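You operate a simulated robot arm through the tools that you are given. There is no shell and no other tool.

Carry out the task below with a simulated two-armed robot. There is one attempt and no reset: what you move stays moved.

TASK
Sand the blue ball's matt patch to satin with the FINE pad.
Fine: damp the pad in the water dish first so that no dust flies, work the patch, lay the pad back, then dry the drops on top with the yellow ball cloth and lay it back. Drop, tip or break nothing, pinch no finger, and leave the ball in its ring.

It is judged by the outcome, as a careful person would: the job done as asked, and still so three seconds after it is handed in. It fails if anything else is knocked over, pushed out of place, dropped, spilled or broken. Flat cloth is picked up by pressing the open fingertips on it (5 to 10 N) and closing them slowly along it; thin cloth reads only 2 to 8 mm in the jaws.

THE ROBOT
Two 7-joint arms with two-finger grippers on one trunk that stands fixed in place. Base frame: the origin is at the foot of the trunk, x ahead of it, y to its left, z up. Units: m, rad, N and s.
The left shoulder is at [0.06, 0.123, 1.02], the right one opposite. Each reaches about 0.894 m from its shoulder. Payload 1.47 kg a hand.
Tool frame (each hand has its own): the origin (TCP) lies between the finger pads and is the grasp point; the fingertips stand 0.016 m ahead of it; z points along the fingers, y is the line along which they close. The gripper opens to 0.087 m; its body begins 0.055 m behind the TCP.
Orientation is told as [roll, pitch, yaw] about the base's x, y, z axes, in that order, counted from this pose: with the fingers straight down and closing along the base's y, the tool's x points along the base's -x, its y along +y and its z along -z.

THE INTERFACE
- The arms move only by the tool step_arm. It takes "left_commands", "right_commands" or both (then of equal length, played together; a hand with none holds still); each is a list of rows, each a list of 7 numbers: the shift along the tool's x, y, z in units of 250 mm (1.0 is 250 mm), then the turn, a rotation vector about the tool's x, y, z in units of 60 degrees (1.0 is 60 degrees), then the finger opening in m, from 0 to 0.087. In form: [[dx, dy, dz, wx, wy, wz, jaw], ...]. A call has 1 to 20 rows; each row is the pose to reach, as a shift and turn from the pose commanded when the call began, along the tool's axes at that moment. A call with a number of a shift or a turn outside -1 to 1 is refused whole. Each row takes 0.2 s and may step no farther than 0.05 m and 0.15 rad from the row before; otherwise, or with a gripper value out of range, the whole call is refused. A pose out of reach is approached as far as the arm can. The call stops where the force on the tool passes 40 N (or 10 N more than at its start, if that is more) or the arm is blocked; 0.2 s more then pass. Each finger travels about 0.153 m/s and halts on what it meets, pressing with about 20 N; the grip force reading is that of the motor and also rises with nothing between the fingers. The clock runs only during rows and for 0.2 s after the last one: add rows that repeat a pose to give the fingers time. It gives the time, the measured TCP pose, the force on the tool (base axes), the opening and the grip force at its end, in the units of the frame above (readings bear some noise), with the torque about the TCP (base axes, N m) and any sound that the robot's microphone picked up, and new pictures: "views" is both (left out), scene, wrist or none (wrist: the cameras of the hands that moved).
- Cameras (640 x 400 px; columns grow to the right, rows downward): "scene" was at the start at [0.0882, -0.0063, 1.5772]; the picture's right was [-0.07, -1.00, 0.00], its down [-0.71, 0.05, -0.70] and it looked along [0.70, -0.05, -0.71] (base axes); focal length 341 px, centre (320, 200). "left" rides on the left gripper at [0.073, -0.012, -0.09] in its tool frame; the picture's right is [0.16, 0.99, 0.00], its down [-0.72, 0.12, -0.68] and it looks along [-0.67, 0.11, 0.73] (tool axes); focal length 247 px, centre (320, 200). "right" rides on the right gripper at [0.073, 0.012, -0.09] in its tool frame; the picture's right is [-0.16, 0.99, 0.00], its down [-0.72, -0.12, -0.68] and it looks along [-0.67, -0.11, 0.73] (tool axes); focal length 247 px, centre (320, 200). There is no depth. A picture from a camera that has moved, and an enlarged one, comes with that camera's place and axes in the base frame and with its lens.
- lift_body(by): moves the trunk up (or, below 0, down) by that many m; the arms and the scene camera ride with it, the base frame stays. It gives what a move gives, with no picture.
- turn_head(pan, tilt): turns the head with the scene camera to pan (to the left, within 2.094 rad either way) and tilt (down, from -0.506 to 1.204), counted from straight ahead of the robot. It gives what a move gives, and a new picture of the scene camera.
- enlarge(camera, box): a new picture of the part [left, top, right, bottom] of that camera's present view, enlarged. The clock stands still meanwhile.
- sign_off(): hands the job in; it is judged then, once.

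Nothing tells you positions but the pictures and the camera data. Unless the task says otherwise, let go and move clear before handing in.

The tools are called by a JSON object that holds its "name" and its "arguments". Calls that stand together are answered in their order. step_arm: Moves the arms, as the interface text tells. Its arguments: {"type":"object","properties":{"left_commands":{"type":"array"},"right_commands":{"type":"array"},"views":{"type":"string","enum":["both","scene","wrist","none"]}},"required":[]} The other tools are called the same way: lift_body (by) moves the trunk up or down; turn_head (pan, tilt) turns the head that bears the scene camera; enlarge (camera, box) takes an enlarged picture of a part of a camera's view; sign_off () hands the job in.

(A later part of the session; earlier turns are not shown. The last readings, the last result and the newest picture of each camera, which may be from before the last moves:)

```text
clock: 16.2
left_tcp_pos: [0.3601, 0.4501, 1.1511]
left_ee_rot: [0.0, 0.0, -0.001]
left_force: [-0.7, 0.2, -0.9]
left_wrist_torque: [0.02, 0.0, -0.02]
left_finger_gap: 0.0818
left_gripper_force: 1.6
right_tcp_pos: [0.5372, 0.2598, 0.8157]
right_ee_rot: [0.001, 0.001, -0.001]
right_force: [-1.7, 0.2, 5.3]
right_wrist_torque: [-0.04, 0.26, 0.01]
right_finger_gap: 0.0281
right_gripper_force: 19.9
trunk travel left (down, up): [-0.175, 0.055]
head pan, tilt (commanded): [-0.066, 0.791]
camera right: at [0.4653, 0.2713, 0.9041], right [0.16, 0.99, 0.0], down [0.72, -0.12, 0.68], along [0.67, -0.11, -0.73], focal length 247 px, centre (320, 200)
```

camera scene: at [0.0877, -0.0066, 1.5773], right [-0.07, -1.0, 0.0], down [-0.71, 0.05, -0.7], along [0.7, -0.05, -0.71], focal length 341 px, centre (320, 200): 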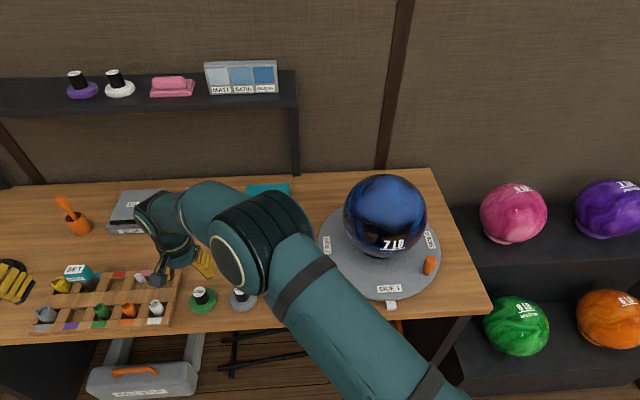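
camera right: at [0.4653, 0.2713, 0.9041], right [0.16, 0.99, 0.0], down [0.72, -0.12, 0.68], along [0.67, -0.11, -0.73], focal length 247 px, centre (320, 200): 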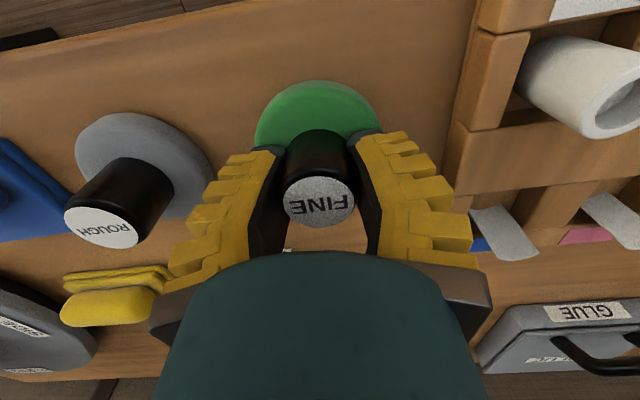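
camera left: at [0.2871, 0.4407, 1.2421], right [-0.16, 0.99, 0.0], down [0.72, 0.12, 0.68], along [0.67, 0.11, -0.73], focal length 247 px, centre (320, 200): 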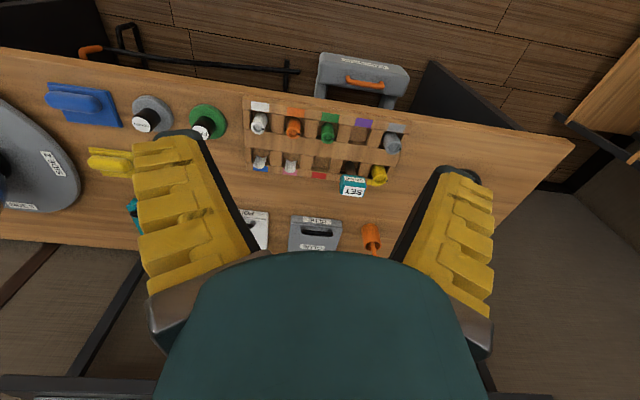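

The knob is gripped at a gap of 28 mm and 20 N. I'll lift it gently by 4 cm and check that it comes up level.

{"name": "step_arm", "arguments": {"right_commands": [[0, 0, -0.02, 0, 0, 0, 0.02], [0, 0, -0.05, 0, 0, 0, 0.02], [0, 0, -0.09, 0, 0, 0, 0.02], [0, 0, -0.13, 0, 0, 0, 0.02], [0, 0, -0.16, 0, 0, 0, 0.02], [0, 0, -0.16, 0, 0, 0, 0.02]], "views": "both"}}

{"name": "enlarge", "arguments": {"camera": "left", "box": [120, 60, 320, 200]}}

{"name": "enlarge", "arguments": {"camera": "scene", "box": [150, 240, 290, 330]}}

```text
clock: 17.6
left_tcp_pos: [0.3606, 0.4507, 1.1506]
left_ee_rot: [0.0, 0.001, 0.001]
left_force: [-0.4, -0.2, -0.5]
left_wrist_torque: [-0.03, 0.01, 0.0]
left_finger_gap: 0.0817
left_gripper_force: 1.0
right_tcp_pos: [0.5381, 0.2611, 0.8535]
right_ee_rot: [0.0, -0.001, 0.002]
right_force: [-0.3, -0.1, -0.6]
right_wrist_torque: [-0.04, -0.01, 0.02]
right_finger_gap: 0.0243
right_gripper_force: 20.5
trunk travel left (down, up): [-0.175, 0.055]
head pan, tilt (commanded): [-0.066, 0.791]
camera scene: at [0.0883, -0.0063, 1.5772], right [-0.07, -1.0, 0.0], down [-0.71, 0.05, -0.7], along [0.7, -0.05, -0.71], focal length 341 px, centre (320, 200)
camera right: at [0.466, 0.2718, 0.9426], right [0.16, 0.99, 0.0], down [0.72, -0.12, 0.68], along [0.67, -0.11, -0.73], focal length 247 px, centre (320, 200)
```

scene: 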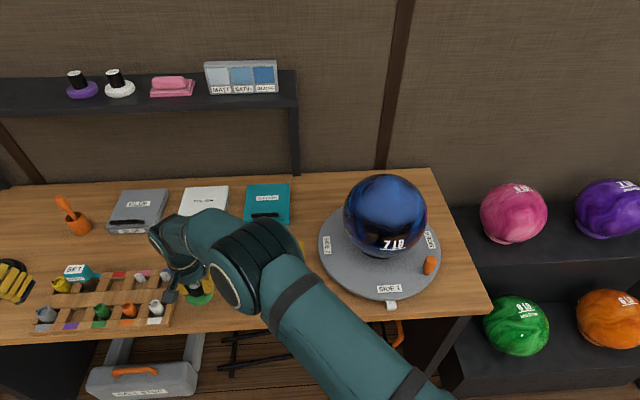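
right: 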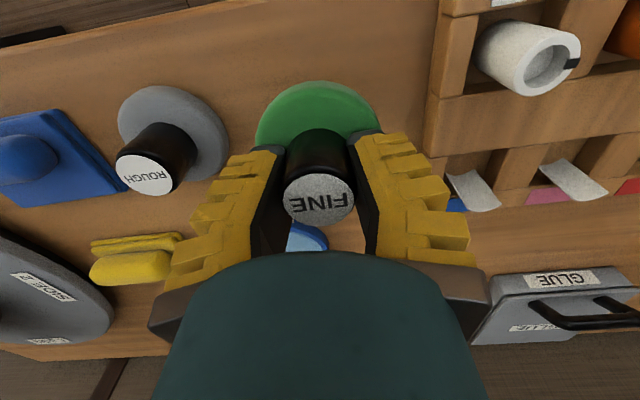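

```text
2.86 times, centred on (220, 130) of left
camera zoom: at [0.2882, 0.4395, 1.242], right [-0.16, 0.99, 0.0], down [0.72, 0.12, 0.68], along [0.67, 0.11, -0.73], focal length 706 px, centre (606, 400)
```

zoom: 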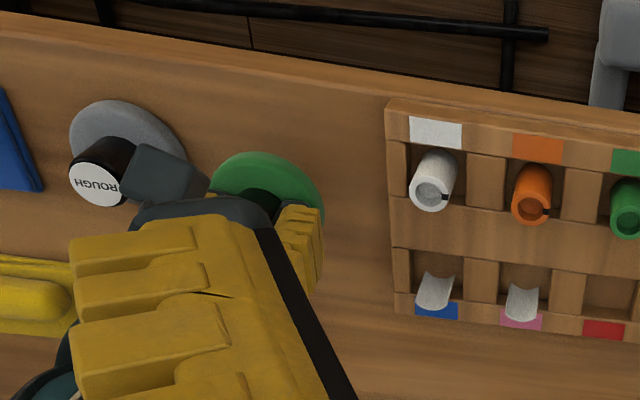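

```text
4.44 times, centred on (220, 285) of scene
camera zoom: at [0.0883, -0.0063, 1.5772], right [-0.07, -1.0, 0.0], down [-0.71, 0.05, -0.7], along [0.7, -0.05, -0.71], focal length 1516 px, centre (764, -178)
```

zoom: 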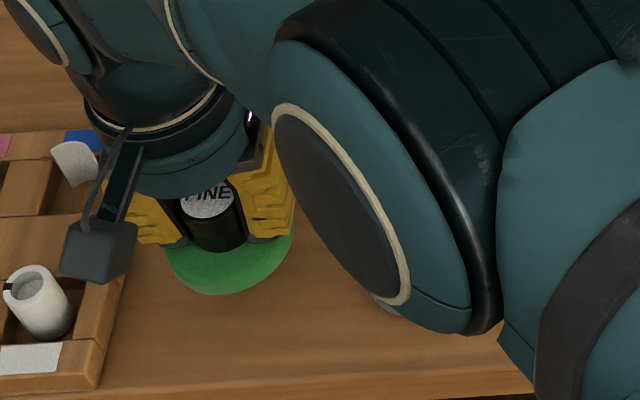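

The pad came up level without slipping, and its base is about 48 mm below the TCP. I'm raising it and moving it over the water dish.

{"name": "step_arm", "arguments": {"right_commands": [[0, 0, -0.1, 0, 0, 0, 0.02], [0, 0, -0.2, 0, 0, 0, 0.02], [-0.088, -0.041, -0.2, 0, 0, 0, 0.02], [-0.176, -0.082, -0.2, 0, 0, 0, 0.02], [-0.264, -0.123, -0.2, 0, 0, 0, 0.02], [-0.352, -0.164, -0.2, 0, 0, 0, 0.02], [-0.44, -0.205, -0.2, 0, 0, 0, 0.02], [-0.528, -0.246, -0.2, 0, 0, 0, 0.02], [-0.528, -0.246, -0.2, 0, 0, 0, 0.02]], "views": "both"}}

{"name": "enlarge", "arguments": {"camera": "right", "box": [200, 40, 440, 240]}}

{"name": "enlarge", "arguments": {"camera": "scene", "box": [150, 200, 310, 310]}}

{"name": "enlarge", "arguments": {"camera": "left", "box": [60, 80, 320, 280]}}

```text
clock: 19.6
left_tcp_pos: [0.3614, 0.4496, 1.1511]
left_ee_rot: [-0.001, 0.001, 0.0]
left_force: [0.1, 0.0, 0.3]
left_wrist_torque: [-0.02, 0.0, -0.01]
left_finger_gap: 0.0815
left_gripper_force: 1.2
right_tcp_pos: [0.6469, 0.2, 0.9052]
right_ee_rot: [0.0, -0.001, -0.001]
right_force: [0.1, 0.6, -0.6]
right_wrist_torque: [0.03, -0.01, 0.0]
right_finger_gap: 0.0244
right_gripper_force: 20.0
right hand out of reach, approached as far as the arm can: row 7, 8, 9
trunk travel left (down, up): [-0.175, 0.055]
head pan, tilt (commanded): [-0.066, 0.791]
camera scene: at [0.0884, -0.0066, 1.5772], right [-0.07, -1.0, 0.0], down [-0.71, 0.05, -0.7], along [0.7, -0.05, -0.71], focal length 341 px, centre (320, 200)
camera right: at [0.5748, 0.2111, 0.9941], right [0.16, 0.99, 0.0], down [0.72, -0.12, 0.68], along [0.67, -0.11, -0.73], focal length 247 px, centre (320, 200)
```

scene: 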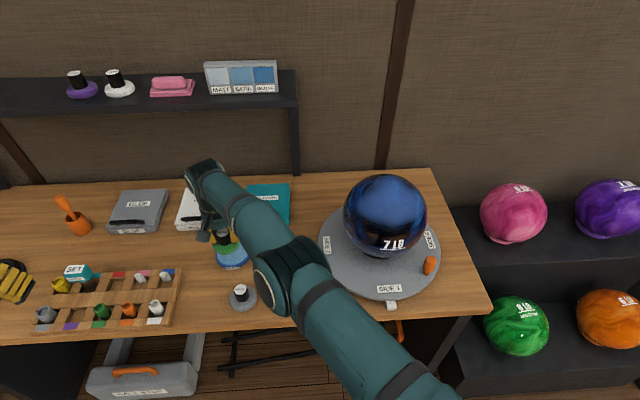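
right: 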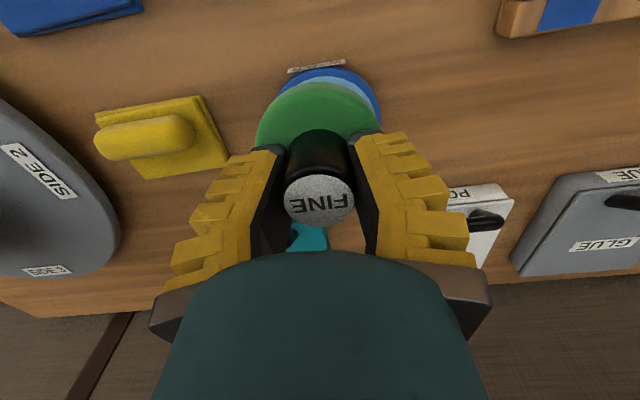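

```text
2.00 times, centred on (320, 140) of right
camera zoom: at [0.5748, 0.2111, 0.9941], right [0.16, 0.99, 0.0], down [0.72, -0.12, 0.68], along [0.67, -0.11, -0.73], focal length 494 px, centre (320, 320)
```

zoom: 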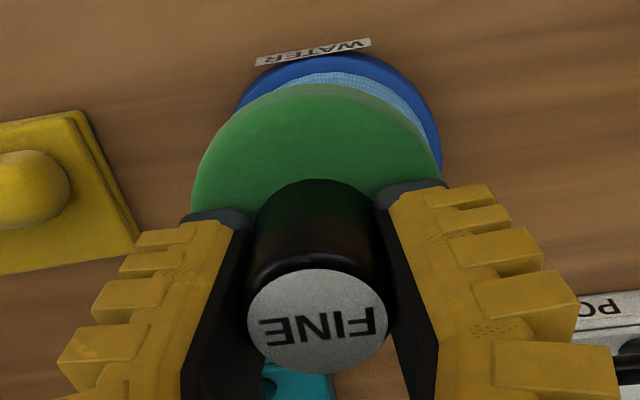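

```text
3.64 times, centred on (230, 255) of scene
camera zoom: at [0.0884, -0.0066, 1.5772], right [-0.07, -1.0, 0.0], down [-0.71, 0.05, -0.7], along [0.7, -0.05, -0.71], focal length 1241 px, centre (647, 0)
```

zoom: 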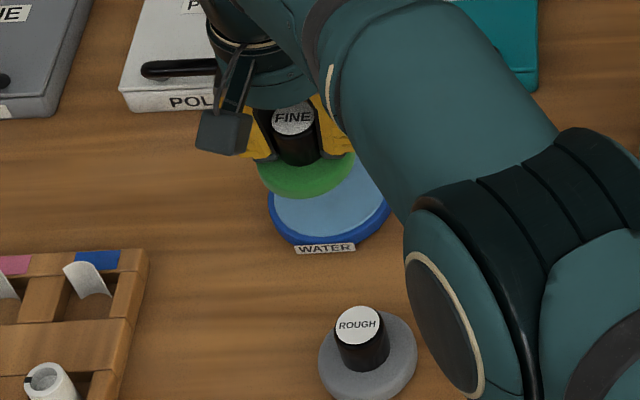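

```text
2.00 times, centred on (190, 180) of left
camera zoom: at [0.2883, 0.4392, 1.2421], right [-0.16, 0.99, 0.0], down [0.72, 0.12, 0.68], along [0.67, 0.11, -0.73], focal length 494 px, centre (580, 240)
```

zoom: 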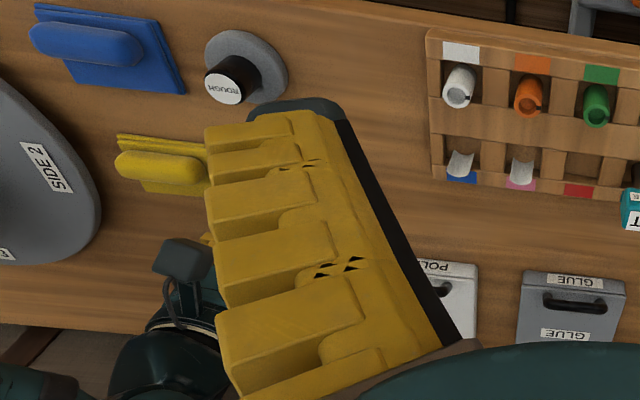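

The right arm is just short of the dish centre with a vertical wrist. A tilt of about 7° brings it into reach, with the pad base swinging forward slightly. I'll tilt above the dish first and check before dipping.

{"name": "step_arm", "arguments": {"right_commands": [[0.01, 0.0, 0.0, 0, -0.06, 0, 0.02], [0.02, 0.0, 0.0, 0, -0.117, 0, 0.02], [0.02, 0.0, 0.0, 0, -0.117, 0, 0.02]], "views": "both"}}

{"name": "enlarge", "arguments": {"camera": "right", "box": [200, 40, 440, 240]}}

{"name": "enlarge", "arguments": {"camera": "scene", "box": [180, 210, 280, 280]}}

```text
clock: 20.4
left_tcp_pos: [0.3611, 0.4511, 1.1515]
left_ee_rot: [0.001, 0.0, 0.001]
left_force: [0.7, -0.5, -0.5]
left_wrist_torque: [0.03, 0.01, 0.01]
left_finger_gap: 0.0819
left_gripper_force: 1.1
right_tcp_pos: [0.6429, 0.2005, 0.9054]
right_ee_rot: [-0.001, -0.123, -0.001]
right_force: [0.7, 0.1, -0.9]
right_wrist_torque: [0.0, 0.0, 0.0]
right_finger_gap: 0.0242
right_gripper_force: 19.9
trunk travel left (down, up): [-0.175, 0.055]
head pan, tilt (commanded): [-0.066, 0.791]
camera scene: at [0.0882, -0.0065, 1.5772], right [-0.07, -1.0, 0.0], down [-0.71, 0.05, -0.7], along [0.7, -0.05, -0.71], focal length 341 px, centre (320, 200)
camera right: at [0.5592, 0.2111, 0.985], right [0.16, 0.99, 0.02], down [0.63, -0.12, 0.76], along [0.76, -0.11, -0.64], focal length 247 px, centre (320, 200)
```

scene: 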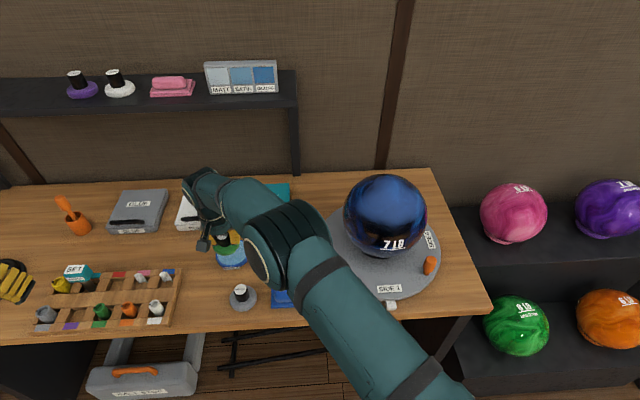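
right: 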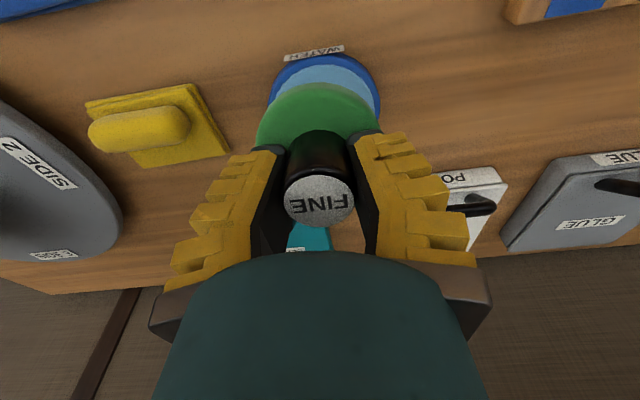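

```text
2.00 times, centred on (320, 140) of right
camera zoom: at [0.5592, 0.2111, 0.985], right [0.16, 0.99, 0.02], down [0.63, -0.12, 0.76], along [0.76, -0.11, -0.64], focal length 494 px, centre (320, 320)
```

zoom: 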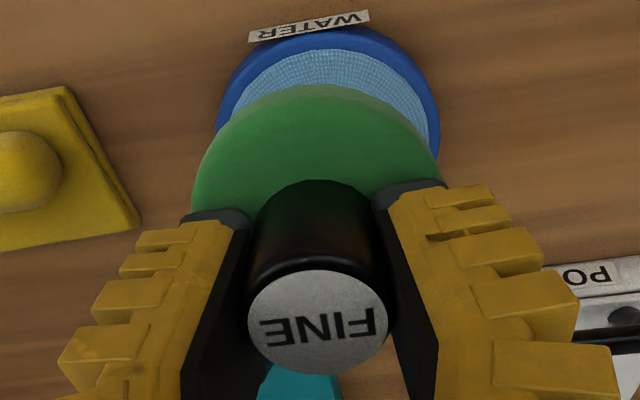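

```text
5.71 times, centred on (230, 245) of scene
camera zoom: at [0.0882, -0.0065, 1.5772], right [-0.07, -1.0, 0.0], down [-0.71, 0.05, -0.7], along [0.7, -0.05, -0.71], focal length 1950 px, centre (834, -57)
```

zoom: 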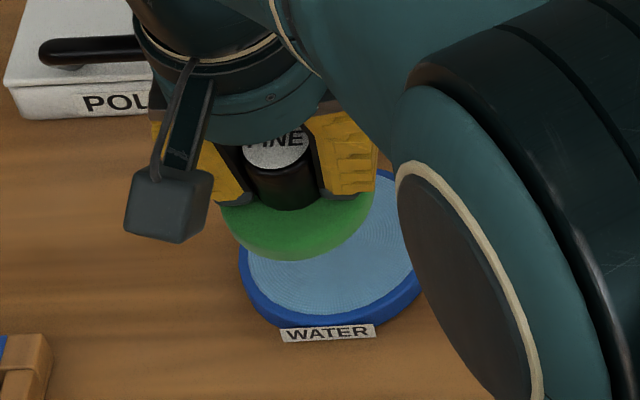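

The tilt worked. I'm moving 22 mm forward and lowering to about 2 cm above the water to check the pad sits over the dish centre.

{"name": "step_arm", "arguments": {"right_commands": [[-0.044, -0.002, 0.005, 0, 0, 0, 0.02], [-0.088, -0.004, 0.011, 0, 0, 0, 0.02], [-0.078, -0.004, 0.09, 0, 0, 0, 0.02], [-0.0677, -0.004, 0.1696, 0, 0, 0, 0.02], [-0.0677, -0.004, 0.1696, 0, 0, 0, 0.02]], "views": "both"}}

{"name": "enlarge", "arguments": {"camera": "right", "box": [200, 40, 440, 240]}}

{"name": "enlarge", "arguments": {"camera": "scene", "box": [180, 210, 280, 280]}}

```text
clock: 21.6
left_tcp_pos: [0.3619, 0.4505, 1.1519]
left_ee_rot: [0.0, 0.001, 0.001]
left_force: [-0.6, -0.6, -0.5]
left_wrist_torque: [-0.01, 0.02, 0.05]
left_finger_gap: 0.0817
left_gripper_force: 1.1
right_tcp_pos: [0.6653, 0.1979, 0.8651]
right_ee_rot: [0.001, -0.122, -0.002]
right_force: [-1.1, 0.6, -0.3]
right_wrist_torque: [0.01, -0.02, -0.03]
right_finger_gap: 0.024
right_gripper_force: 20.1
trunk travel left (down, up): [-0.175, 0.055]
head pan, tilt (commanded): [-0.066, 0.791]
camera scene: at [0.0879, -0.0063, 1.5773], right [-0.07, -1.0, 0.0], down [-0.71, 0.05, -0.7], along [0.7, -0.05, -0.71], focal length 341 px, centre (320, 200)
camera right: at [0.5826, 0.2088, 0.9444], right [0.16, 0.99, 0.02], down [0.64, -0.12, 0.76], along [0.76, -0.11, -0.65], focal length 247 px, centre (320, 200)
```

scene: 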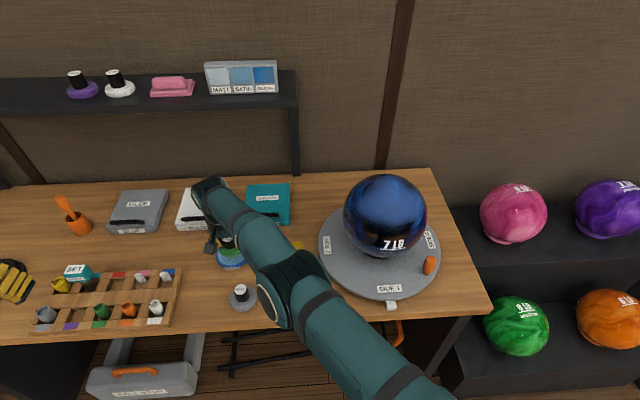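
right: 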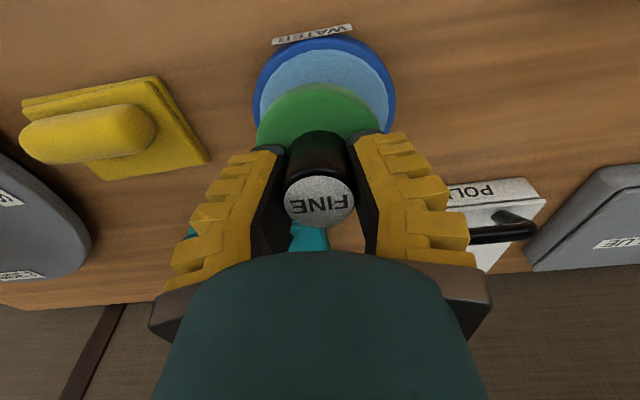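

```text
2.00 times, centred on (320, 140) of right
camera zoom: at [0.5826, 0.2088, 0.9444], right [0.16, 0.99, 0.02], down [0.64, -0.12, 0.76], along [0.76, -0.11, -0.65], focal length 494 px, centre (320, 320)
```

zoom: 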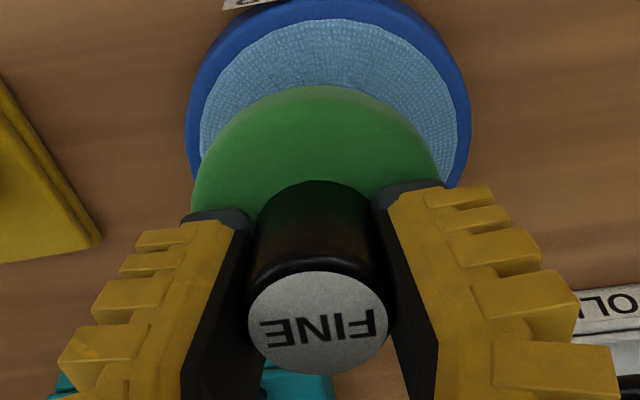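

```text
5.71 times, centred on (230, 245) of scene
camera zoom: at [0.0879, -0.0063, 1.5773], right [-0.07, -1.0, 0.0], down [-0.71, 0.05, -0.7], along [0.7, -0.05, -0.71], focal length 1950 px, centre (834, -57)
```

zoom: 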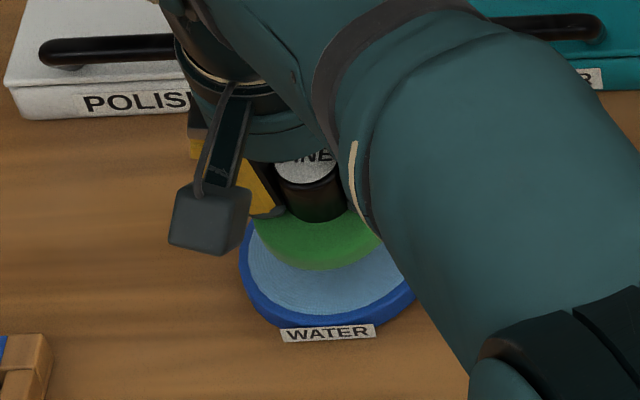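

The pad is over the water with about 6 mm of rim clearance all round. I'm lowering gently so its face just goes under the surface.

{"name": "step_arm", "arguments": {"right_commands": [[-0.004, 0.006, 0.02, 0, 0, 0, 0.02], [-0.002, 0.006, 0.04, 0, 0, 0, 0.02], [0.0, 0.006, 0.06, 0, 0, 0, 0.02], [0.002, 0.006, 0.08, 0, 0, 0, 0.02], [0.004, 0.006, 0.1, 0, 0, 0, 0.02]], "views": "both"}}

{"name": "enlarge", "arguments": {"camera": "right", "box": [200, 0, 440, 200]}}

{"name": "enlarge", "arguments": {"camera": "scene", "box": [180, 210, 280, 280]}}

```text
clock: 22.8
left_tcp_pos: [0.3619, 0.4509, 1.1516]
left_ee_rot: [0.002, -0.001, 0.0]
left_force: [0.2, 0.1, -0.3]
left_wrist_torque: [0.0, 0.02, -0.04]
left_finger_gap: 0.0819
left_gripper_force: 1.6
right_tcp_pos: [0.6597, 0.1951, 0.8421]
right_ee_rot: [-0.001, -0.125, 0.0]
right_force: [0.0, -0.4, -0.1]
right_wrist_torque: [0.01, 0.0, 0.03]
right_finger_gap: 0.0238
right_gripper_force: 20.3
right hand out of reach, approached as far as the arm can: row 1, 2, 3, 4, 5
trunk travel left (down, up): [-0.175, 0.055]
head pan, tilt (commanded): [-0.066, 0.791]
camera scene: at [0.0881, -0.0061, 1.5772], right [-0.07, -1.0, 0.0], down [-0.71, 0.05, -0.7], along [0.7, -0.05, -0.71], focal length 341 px, centre (320, 200)
camera right: at [0.5759, 0.207, 0.9212], right [0.16, 0.99, 0.02], down [0.63, -0.12, 0.76], along [0.76, -0.11, -0.64], focal length 247 px, centre (320, 200)
```

scene: 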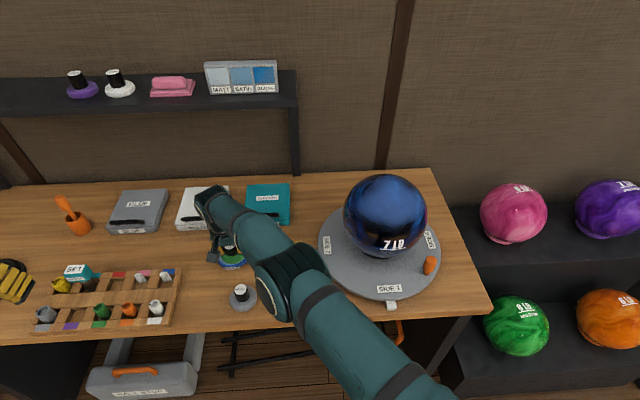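
right: 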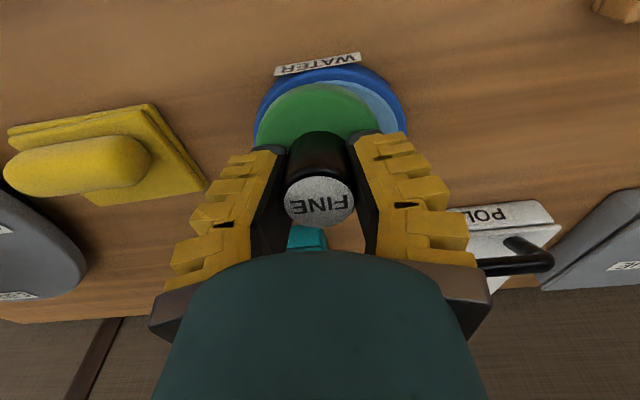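

```text
2.00 times, centred on (320, 100) of right
camera zoom: at [0.5759, 0.207, 0.9212], right [0.16, 0.99, 0.02], down [0.63, -0.12, 0.76], along [0.76, -0.11, -0.64], focal length 494 px, centre (320, 400)
```

zoom: 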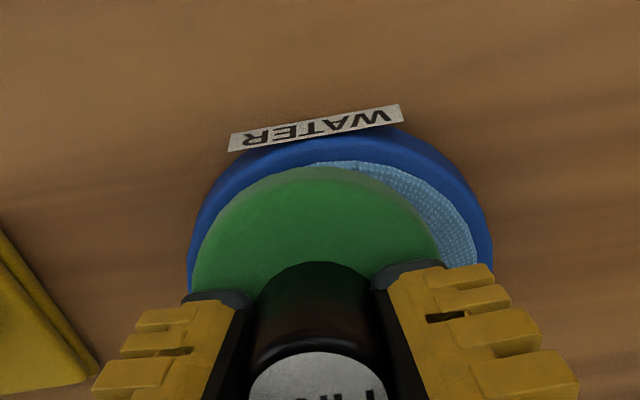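

```text
5.71 times, centred on (230, 245) of scene
camera zoom: at [0.0881, -0.0061, 1.5772], right [-0.07, -1.0, 0.0], down [-0.71, 0.05, -0.7], along [0.7, -0.05, -0.71], focal length 1950 px, centre (834, -57)
```

zoom: 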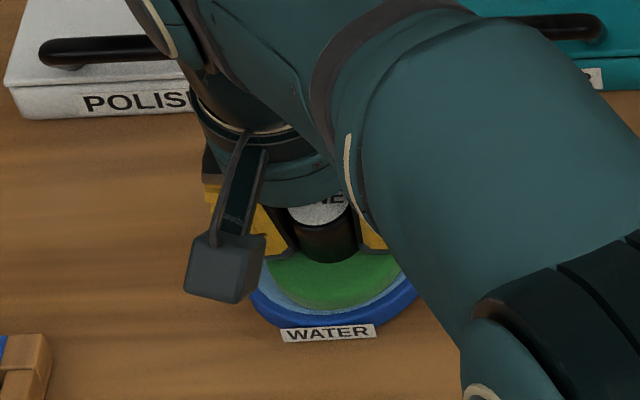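

At this height the arm falls about 8 mm short, so the pad would come down on the rim. I won't press there. I'll lift clear, lower the trunk for more reach, and come back to the dish centre.

{"name": "step_arm", "arguments": {"right_commands": [[-0.01, 0, -0.08, 0, 0, 0, 0.02], [-0.02, 0, -0.16, 0, 0, 0, 0.02], [-0.03, 0, -0.24, 0, 0, 0, 0.02], [-0.04, 0, -0.3175, 0, 0, 0, 0.02], [-0.04, 0, -0.3175, 0, 0, 0, 0.02]], "views": "wrist"}}

{"name": "lift_body", "arguments": {"by": -0.06}}

```text
clock: 24.0
left_tcp_pos: [0.3626, 0.4505, 1.1507]
left_ee_rot: [0.001, 0.0, 0.0]
left_force: [0.4, 0.2, 0.1]
left_wrist_torque: [0.02, -0.02, 0.0]
left_finger_gap: 0.0817
left_gripper_force: 1.3
right_tcp_pos: [0.6587, 0.1957, 0.9231]
right_ee_rot: [0.0, -0.121, 0.0]
right_force: [-0.8, 0.5, -0.4]
right_wrist_torque: [-0.01, -0.02, 0.02]
right_finger_gap: 0.0235
right_gripper_force: 20.1
trunk travel left (down, up): [-0.175, 0.055]
head pan, tilt (commanded): [-0.066, 0.791]
camera right: at [0.5761, 0.2066, 1.0014], right [0.16, 0.99, 0.02], down [0.64, -0.12, 0.76], along [0.76, -0.11, -0.65], focal length 247 px, centre (320, 200)
```

right: 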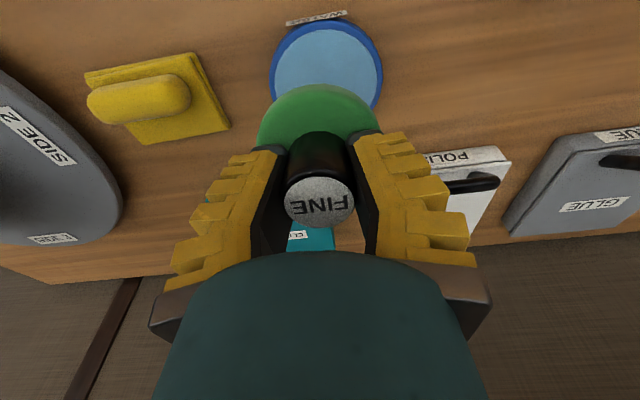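

```text
clock: 25.0
left_tcp_pos: [0.3617, 0.4507, 1.0912]
left_ee_rot: [0.001, -0.002, 0.001]
left_force: [-0.6, -0.1, -0.6]
left_wrist_torque: [-0.01, 0.02, 0.0]
left_finger_gap: 0.0818
left_gripper_force: 1.7
right_tcp_pos: [0.6581, 0.1942, 0.8632]
right_ee_rot: [0.0, -0.123, -0.001]
right_force: [-1.0, -0.3, -0.1]
right_wrist_torque: [0.0, 0.01, 0.0]
right_finger_gap: 0.0236
right_gripper_force: 19.9
trunk travel left (down, up): [-0.115, 0.115]
head pan, tilt (commanded): [-0.066, 0.791]
```

The trunk is lowered. With 3° more tilt I'm shifting the pad over the dish centre, still about 2 cm above the water.

{"name": "step_arm", "arguments": {"right_commands": [[-0.012, 0.01, 0.0, 0, -0.025, 0, 0.02], [-0.024, 0.021, 0.003, 0, -0.05, 0, 0.02], [-0.024, 0.021, 0.003, 0, -0.05, 0, 0.02]], "views": "both"}}

{"name": "enlarge", "arguments": {"camera": "right", "box": [200, 0, 440, 200]}}

{"name": "enlarge", "arguments": {"camera": "scene", "box": [180, 190, 280, 260]}}

```text
clock: 25.8
left_tcp_pos: [0.3618, 0.4515, 1.0918]
left_ee_rot: [-0.001, 0.001, 0.0]
left_force: [0.2, 0.1, -0.4]
left_wrist_torque: [0.0, 0.03, 0.03]
left_finger_gap: 0.0816
left_gripper_force: 0.9
right_tcp_pos: [0.6658, 0.2, 0.8618]
right_ee_rot: [0.0, -0.175, 0.0]
right_force: [-0.1, 0.7, -0.6]
right_wrist_torque: [-0.02, 0.05, 0.0]
right_finger_gap: 0.0235
right_gripper_force: 19.8
trunk travel left (down, up): [-0.115, 0.115]
head pan, tilt (commanded): [-0.066, 0.791]
camera scene: at [0.0882, -0.0064, 1.5172], right [-0.07, -1.0, 0.0], down [-0.71, 0.05, -0.7], along [0.7, -0.05, -0.71], focal length 341 px, centre (320, 200)
camera right: at [0.5783, 0.2114, 0.9363], right [0.16, 0.99, 0.03], down [0.59, -0.12, 0.8], along [0.79, -0.11, -0.6], focal length 247 px, centre (320, 200)
```

scene: 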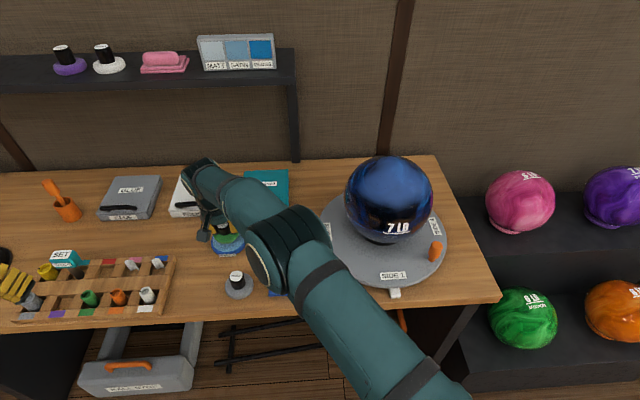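
right: 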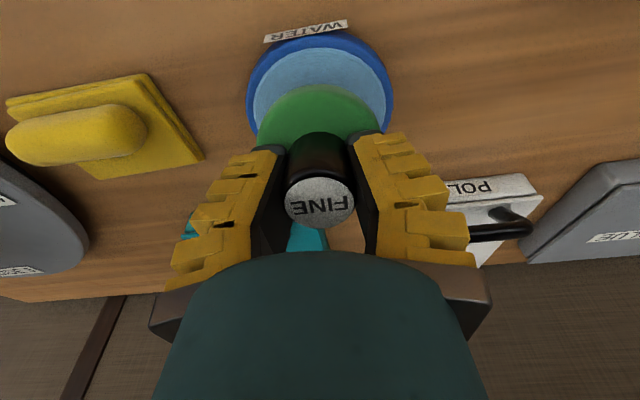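

```text
2.00 times, centred on (320, 100) of right
camera zoom: at [0.5783, 0.2114, 0.9363], right [0.16, 0.99, 0.03], down [0.59, -0.12, 0.8], along [0.79, -0.11, -0.6], focal length 494 px, centre (320, 400)
```

zoom: 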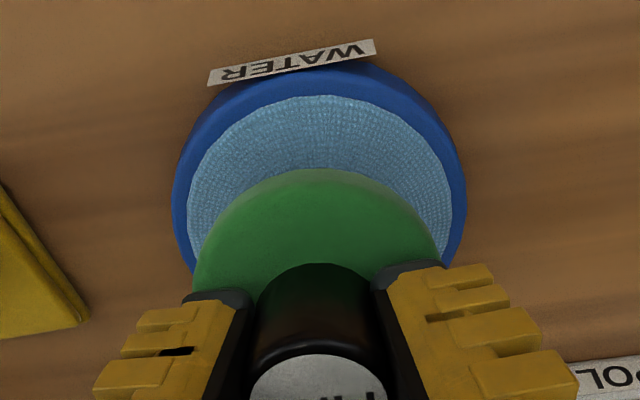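

```text
5.71 times, centred on (230, 225) of scene
camera zoom: at [0.0882, -0.0064, 1.5172], right [-0.07, -1.0, 0.0], down [-0.71, 0.05, -0.7], along [0.7, -0.05, -0.71], focal length 1950 px, centre (834, 57)
```

zoom: 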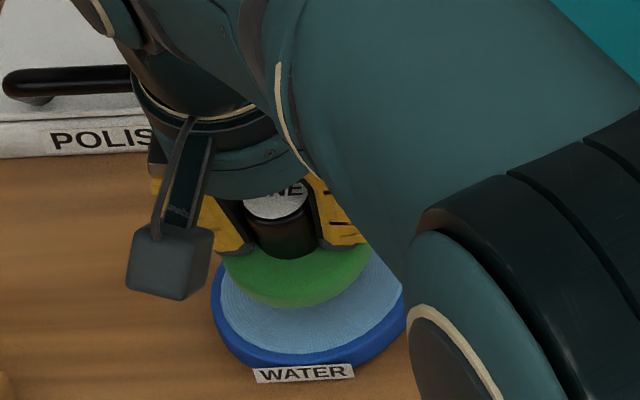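

The pad is centred over the water and within reach, so I'm lowering it slowly into the surface.

{"name": "step_arm", "arguments": {"right_commands": [[0.0035, -0.002, 0.02, 0, 0, 0, 0.02], [0.007, -0.002, 0.04, 0, 0, 0, 0.02], [0.0104, -0.002, 0.059, 0, 0, 0, 0.02], [0.0139, -0.002, 0.0788, 0, 0, 0, 0.02], [0.0139, -0.002, 0.0788, 0, 0, 0, 0.02]], "views": "wrist"}}

{"name": "enlarge", "arguments": {"camera": "right", "box": [200, 0, 440, 200]}}

{"name": "enlarge", "arguments": {"camera": "scene", "box": [180, 190, 280, 260]}}

```text
clock: 27.0
left_tcp_pos: [0.3607, 0.4509, 1.0918]
left_ee_rot: [-0.001, -0.001, 0.0]
left_force: [-0.3, -1.1, -0.3]
left_wrist_torque: [-0.01, 0.0, -0.03]
left_finger_gap: 0.0815
left_gripper_force: 0.9
right_tcp_pos: [0.6657, 0.1985, 0.8414]
right_ee_rot: [0.001, -0.174, -0.001]
right_force: [0.4, -0.4, 0.0]
right_wrist_torque: [0.02, -0.03, 0.0]
right_finger_gap: 0.0231
right_gripper_force: 19.9
trunk travel left (down, up): [-0.115, 0.115]
head pan, tilt (commanded): [-0.066, 0.791]
camera right: at [0.5782, 0.2109, 0.9169], right [0.16, 0.99, 0.03], down [0.59, -0.12, 0.8], along [0.79, -0.11, -0.6], focal length 247 px, centre (320, 200)
```

right: 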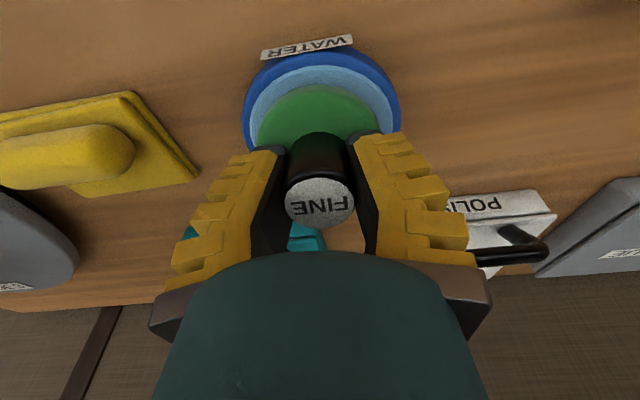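

```text
2.00 times, centred on (320, 100) of right
camera zoom: at [0.5782, 0.2109, 0.9169], right [0.16, 0.99, 0.03], down [0.59, -0.12, 0.8], along [0.79, -0.11, -0.6], focal length 494 px, centre (320, 400)
```

zoom: 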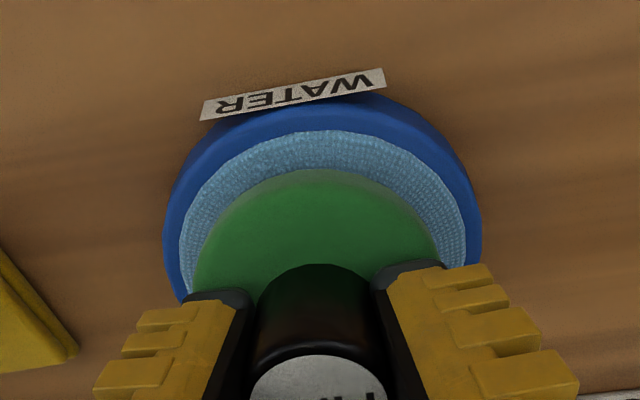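

```text
5.71 times, centred on (230, 225) of scene
camera zoom: at [0.0882, -0.0063, 1.5172], right [-0.07, -1.0, 0.0], down [-0.71, 0.05, -0.7], along [0.7, -0.05, -0.71], focal length 1950 px, centre (834, 57)
```

zoom: 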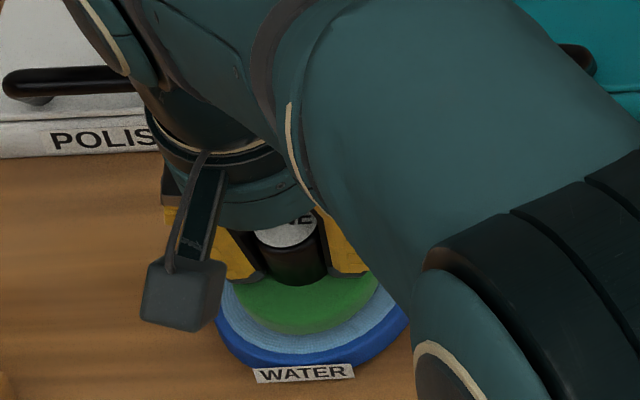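

There's no contact force yet and the pad is just at the water surface. I'm lowering a further 8 mm so the whole face gets wet, watching the force.

{"name": "step_arm", "arguments": {"right_commands": [[0.0014, 0.002, 0.008, 0, 0, 0, 0.02], [0.0028, 0.002, 0.016, 0, 0, 0, 0.02], [0.0042, 0.002, 0.024, 0, 0, 0, 0.02], [0.0056, 0.002, 0.0315, 0, 0, 0, 0.02], [0.0056, 0.002, 0.0315, 0, 0, 0, 0.02]], "views": "wrist"}}

{"name": "enlarge", "arguments": {"camera": "right", "box": [200, 0, 440, 200]}}

{"name": "enlarge", "arguments": {"camera": "scene", "box": [200, 210, 260, 255]}}

```text
clock: 28.2
left_tcp_pos: [0.3609, 0.4494, 1.0913]
left_ee_rot: [0.0, -0.001, 0.001]
left_force: [-0.6, -0.2, 0.5]
left_wrist_torque: [-0.03, 0.0, -0.04]
left_finger_gap: 0.0819
left_gripper_force: 0.9
right_tcp_pos: [0.6652, 0.2007, 0.8347]
right_ee_rot: [0.001, -0.177, 0.0]
right_force: [4.5, -0.6, 13.3]
right_wrist_torque: [-0.01, 0.21, -0.02]
right_finger_gap: 0.0265
right_gripper_force: 19.5
trunk travel left (down, up): [-0.115, 0.115]
head pan, tilt (commanded): [-0.066, 0.791]
camera right: at [0.5784, 0.212, 0.9101], right [0.16, 0.99, 0.03], down [0.59, -0.12, 0.8], along [0.79, -0.11, -0.6], focal length 247 px, centre (320, 200)
```

right: 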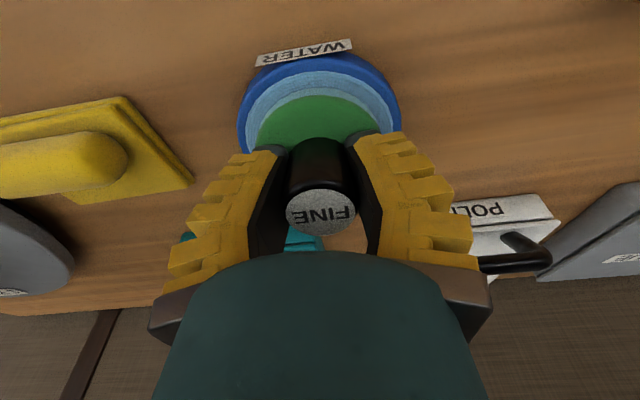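

```text
2.00 times, centred on (320, 100) of right
camera zoom: at [0.5784, 0.212, 0.9101], right [0.16, 0.99, 0.03], down [0.59, -0.12, 0.8], along [0.79, -0.11, -0.6], focal length 494 px, centre (320, 400)
```

zoom: 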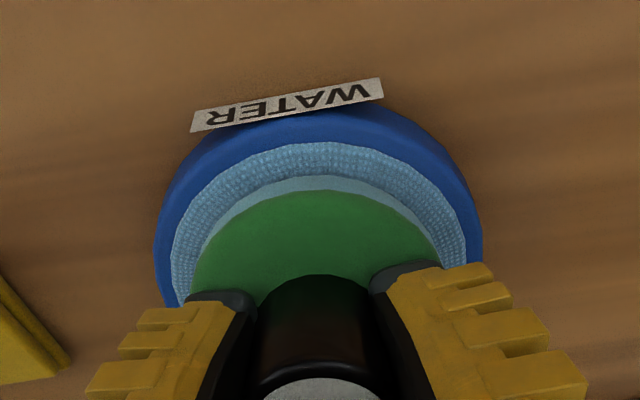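

```text
8.89 times, centred on (230, 232) of scene
camera zoom: at [0.0874, -0.0067, 1.5174], right [-0.07, -1.0, 0.0], down [-0.71, 0.05, -0.7], along [0.7, -0.05, -0.71], focal length 3033 px, centre (1120, -89)
```

zoom: 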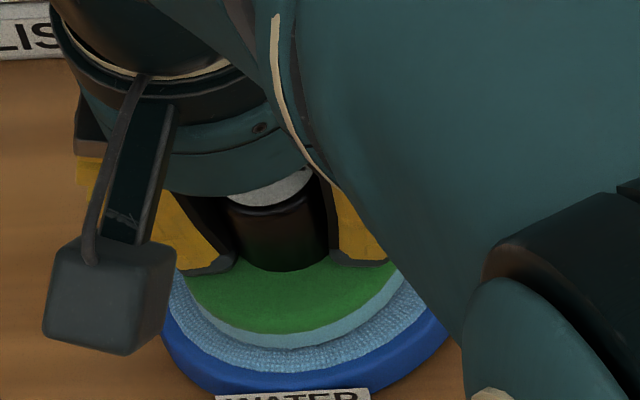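

The pad's rim has turned water-blue, so it is damp, and it's touching the dish bottom at 13 N. I'm lifting straight up, and I'll hold it over the dish a moment so any drips fall back.

{"name": "step_arm", "arguments": {"right_commands": [[-0.003, 0, -0.02, 0, 0, 0, 0.02], [-0.007, 0, -0.04, 0, 0, 0, 0.02], [-0.014, 0, -0.08, 0, 0, 0, 0.02], [-0.021, 0, -0.12, 0, 0, 0, 0.02], [-0.028, 0, -0.16, 0, 0, 0, 0.02], [-0.028, 0, -0.16, 0, 0, 0, 0.02], [-0.028, 0, -0.16, 0, 0, 0, 0.02], [-0.028, 0, -0.16, 0, 0, 0, 0.02], [-0.028, 0, -0.16, 0, 0, 0, 0.02], [-0.028, 0, -0.16, 0, 0, 0, 0.02]], "views": "wrist"}}

{"name": "enlarge", "arguments": {"camera": "right", "box": [200, 0, 440, 240]}}

{"name": "enlarge", "arguments": {"camera": "scene", "box": [180, 190, 280, 260]}}

```text
clock: 30.4
left_tcp_pos: [0.3618, 0.4501, 1.0918]
left_ee_rot: [0.0, 0.0, -0.002]
left_force: [-1.0, 1.2, 0.1]
left_wrist_torque: [-0.01, -0.02, 0.0]
left_finger_gap: 0.0815
left_gripper_force: 1.3
right_tcp_pos: [0.6664, 0.2006, 0.8747]
right_ee_rot: [0.001, -0.175, 0.0]
right_force: [-0.5, 0.2, -0.6]
right_wrist_torque: [-0.01, -0.01, 0.01]
right_finger_gap: 0.0251
right_gripper_force: 20.1
trunk travel left (down, up): [-0.115, 0.115]
head pan, tilt (commanded): [-0.066, 0.791]
camera right: at [0.5785, 0.2119, 0.9494], right [0.16, 0.99, 0.03], down [0.59, -0.12, 0.8], along [0.79, -0.11, -0.6], focal length 247 px, centre (320, 200)
```

right: 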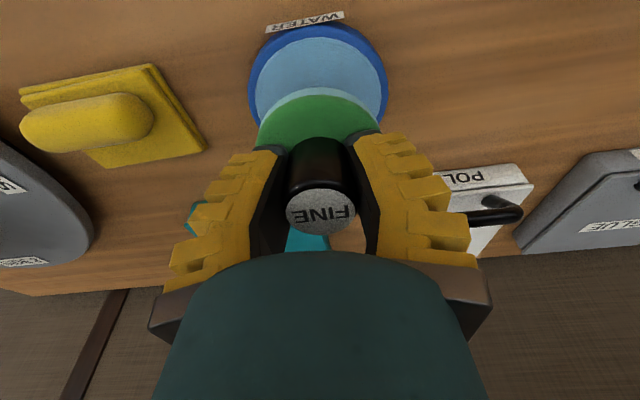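

```text
1.67 times, centred on (320, 120) of right
camera zoom: at [0.5785, 0.2119, 0.9494], right [0.16, 0.99, 0.03], down [0.59, -0.12, 0.8], along [0.79, -0.11, -0.6], focal length 412 px, centre (320, 333)
```

zoom: 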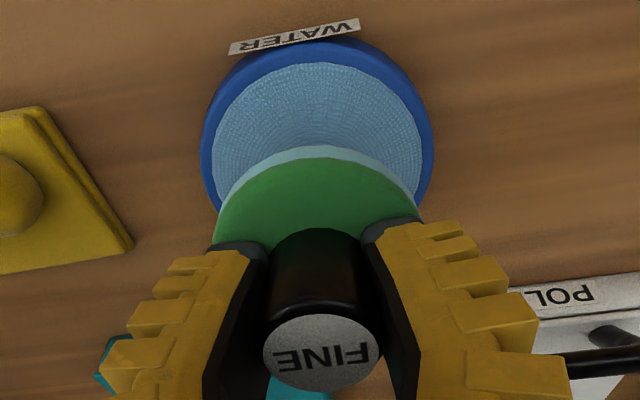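

```text
5.71 times, centred on (230, 225) of scene
camera zoom: at [0.0882, -0.0063, 1.5172], right [-0.07, -1.0, 0.0], down [-0.71, 0.05, -0.7], along [0.7, -0.05, -0.71], focal length 1950 px, centre (834, 57)
```

zoom: 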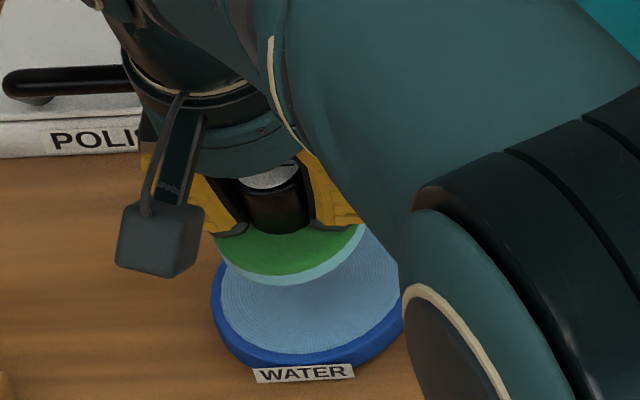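

The pad is damp, shown by its pale blue underside, and has settled a few millimetres in the grip. Next I'll raise the trunk fully so the right arm has good reach over the ball.

{"name": "lift_body", "arguments": {"by": 0.115}}

{"name": "turn_head", "arguments": {"pan": -0.2, "tilt": 0.8}}

{"name": "enlarge", "arguments": {"camera": "scene", "box": [270, 150, 430, 300]}}

```text
clock: 31.9
left_tcp_pos: [0.3622, 0.4508, 1.2056]
left_ee_rot: [0.001, 0.001, 0.001]
left_force: [0.0, -0.2, -0.3]
left_wrist_torque: [0.0, 0.03, 0.02]
left_finger_gap: 0.082
left_gripper_force: 1.4
right_tcp_pos: [0.6653, 0.2001, 0.9889]
right_ee_rot: [-0.001, -0.175, 0.0]
right_force: [0.3, 0.6, -0.4]
right_wrist_torque: [0.03, 0.02, 0.03]
right_finger_gap: 0.0247
right_gripper_force: 20.0
trunk travel left (down, up): [-0.23, 0.0]
head pan, tilt (commanded): [-0.066, 0.791]
```

```text
clock: 32.5
left_tcp_pos: [0.3614, 0.4504, 1.2048]
left_ee_rot: [0.0, 0.0, 0.0]
left_force: [-0.8, -0.5, -1.1]
left_wrist_torque: [-0.03, 0.01, 0.02]
left_finger_gap: 0.0817
left_gripper_force: 1.0
right_tcp_pos: [0.6648, 0.1999, 0.9892]
right_ee_rot: [0.001, -0.176, 0.0]
right_force: [0.6, 0.0, -0.1]
right_wrist_torque: [-0.01, -0.02, 0.0]
right_finger_gap: 0.0243
right_gripper_force: 20.8
trunk travel left (down, up): [-0.23, 0.0]
head pan, tilt (commanded): [-0.201, 0.799]
camera scene: at [0.0863, -0.017, 1.6315], right [-0.2, -0.98, 0.0], down [-0.7, 0.14, -0.7], along [0.68, -0.14, -0.72], focal length 341 px, centre (320, 200)
```

scene: 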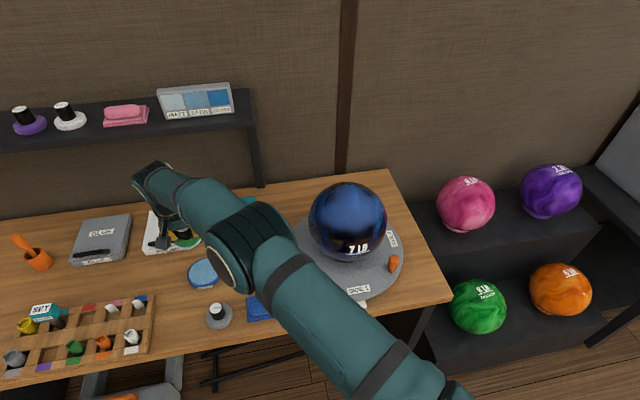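

```text
2.67 times, centred on (350, 225) of scene
camera zoom: at [0.0863, -0.017, 1.6315], right [-0.2, -0.98, 0.0], down [-0.7, 0.14, -0.7], along [0.68, -0.14, -0.72], focal length 910 px, centre (240, 133)
```

zoom: 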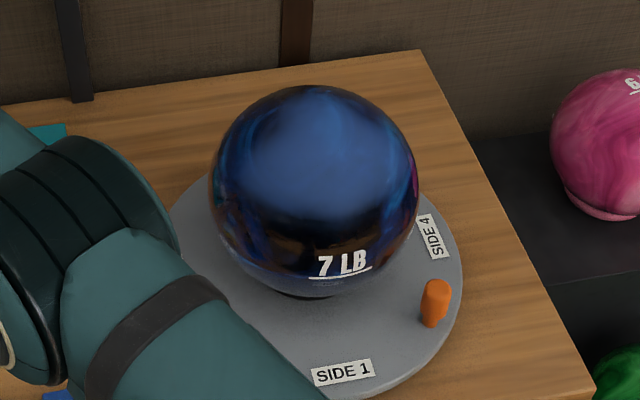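

The ball centre is near (0.666, -0.212, 0.923), and the patch is centred about 20° off the top toward the robot with a radius near 57 mm. I'm lifting the damp pad up and back, then across toward the ball at a safe height.

{"name": "step_arm", "arguments": {"right_commands": [[0.056, -0.05, -0.096, 0, 0, 0, 0.02], [0.113, -0.1, -0.193, 0, 0, 0, 0.02], [0.17, -0.15, -0.289, 0, 0, 0, 0.02], [0.226, -0.2, -0.386, 0, 0, 0, 0.02], [0.283, -0.25, -0.482, 0, 0, 0, 0.02], [0.339, -0.3, -0.578, 0, 0, 0, 0.02], [0.396, -0.35, -0.675, 0, 0, 0, 0.02], [0.452, -0.4, -0.771, 0, 0, 0, 0.02]], "views": "none"}}

{"name": "step_arm", "arguments": {"right_commands": [[0, -0.12, 0, 0, 0, 0, 0.02], [0, -0.24, 0, 0, 0, 0, 0.02], [0, -0.36, 0, 0, 0, 0, 0.02], [0, -0.48, 0, 0, 0, 0, 0.02], [0, -0.6, 0, 0, 0, 0, 0.02], [0, -0.72, 0, 0, 0, 0, 0.02], [0, -0.84, 0, 0, 0, 0, 0.02], [0, -0.96, 0, 0, 0, 0, 0.02]], "views": "both"}}

```text
clock: 34.4
left_tcp_pos: [0.3623, 0.4509, 1.2063]
left_ee_rot: [0.0, 0.001, -0.001]
left_force: [-1.1, 0.8, 0.4]
left_wrist_torque: [-0.03, -0.02, 0.0]
left_finger_gap: 0.0818
left_gripper_force: 0.9
right_tcp_pos: [0.5204, 0.1004, 1.1604]
right_ee_rot: [-0.001, -0.173, 0.001]
right_force: [-0.2, 0.4, -1.0]
right_wrist_torque: [0.02, -0.04, 0.0]
right_finger_gap: 0.0239
right_gripper_force: 20.1
trunk travel left (down, up): [-0.23, 0.0]
head pan, tilt (commanded): [-0.201, 0.799]
```

```text
clock: 36.1
left_tcp_pos: [0.362, 0.45, 1.2073]
left_ee_rot: [0.0, 0.0, 0.0]
left_force: [0.8, 0.5, 0.5]
left_wrist_torque: [0.02, 0.01, 0.0]
left_finger_gap: 0.0817
left_gripper_force: 1.3
right_tcp_pos: [0.5208, -0.1424, 1.1586]
right_ee_rot: [0.0, -0.176, 0.0]
right_force: [0.2, -0.4, -0.2]
right_wrist_torque: [-0.01, 0.0, 0.01]
right_finger_gap: 0.0235
right_gripper_force: 20.4
trunk travel left (down, up): [-0.23, 0.0]
head pan, tilt (commanded): [-0.201, 0.799]
camera scene: at [0.0864, -0.0181, 1.6315], right [-0.2, -0.98, 0.0], down [-0.7, 0.14, -0.7], along [0.68, -0.14, -0.72], focal length 341 px, centre (320, 200)
camera right: at [0.4334, -0.1307, 1.2336], right [0.16, 0.99, 0.03], down [0.59, -0.12, 0.8], along [0.79, -0.11, -0.6], focal length 247 px, centre (320, 200)
```

scene: 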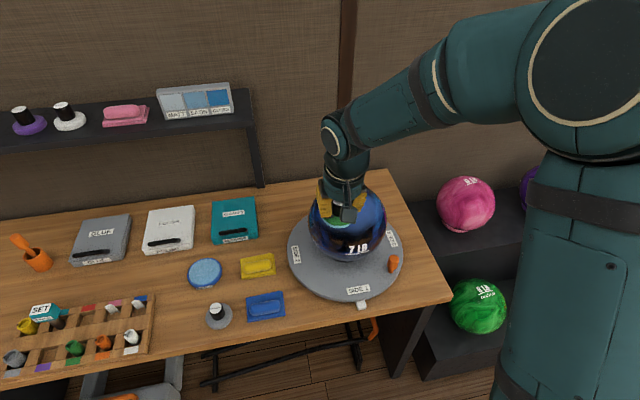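
right: 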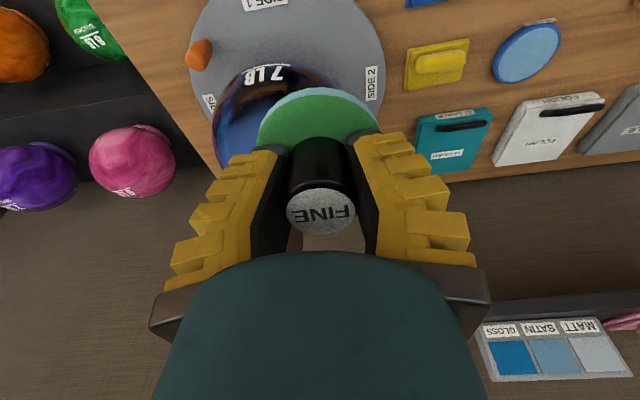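

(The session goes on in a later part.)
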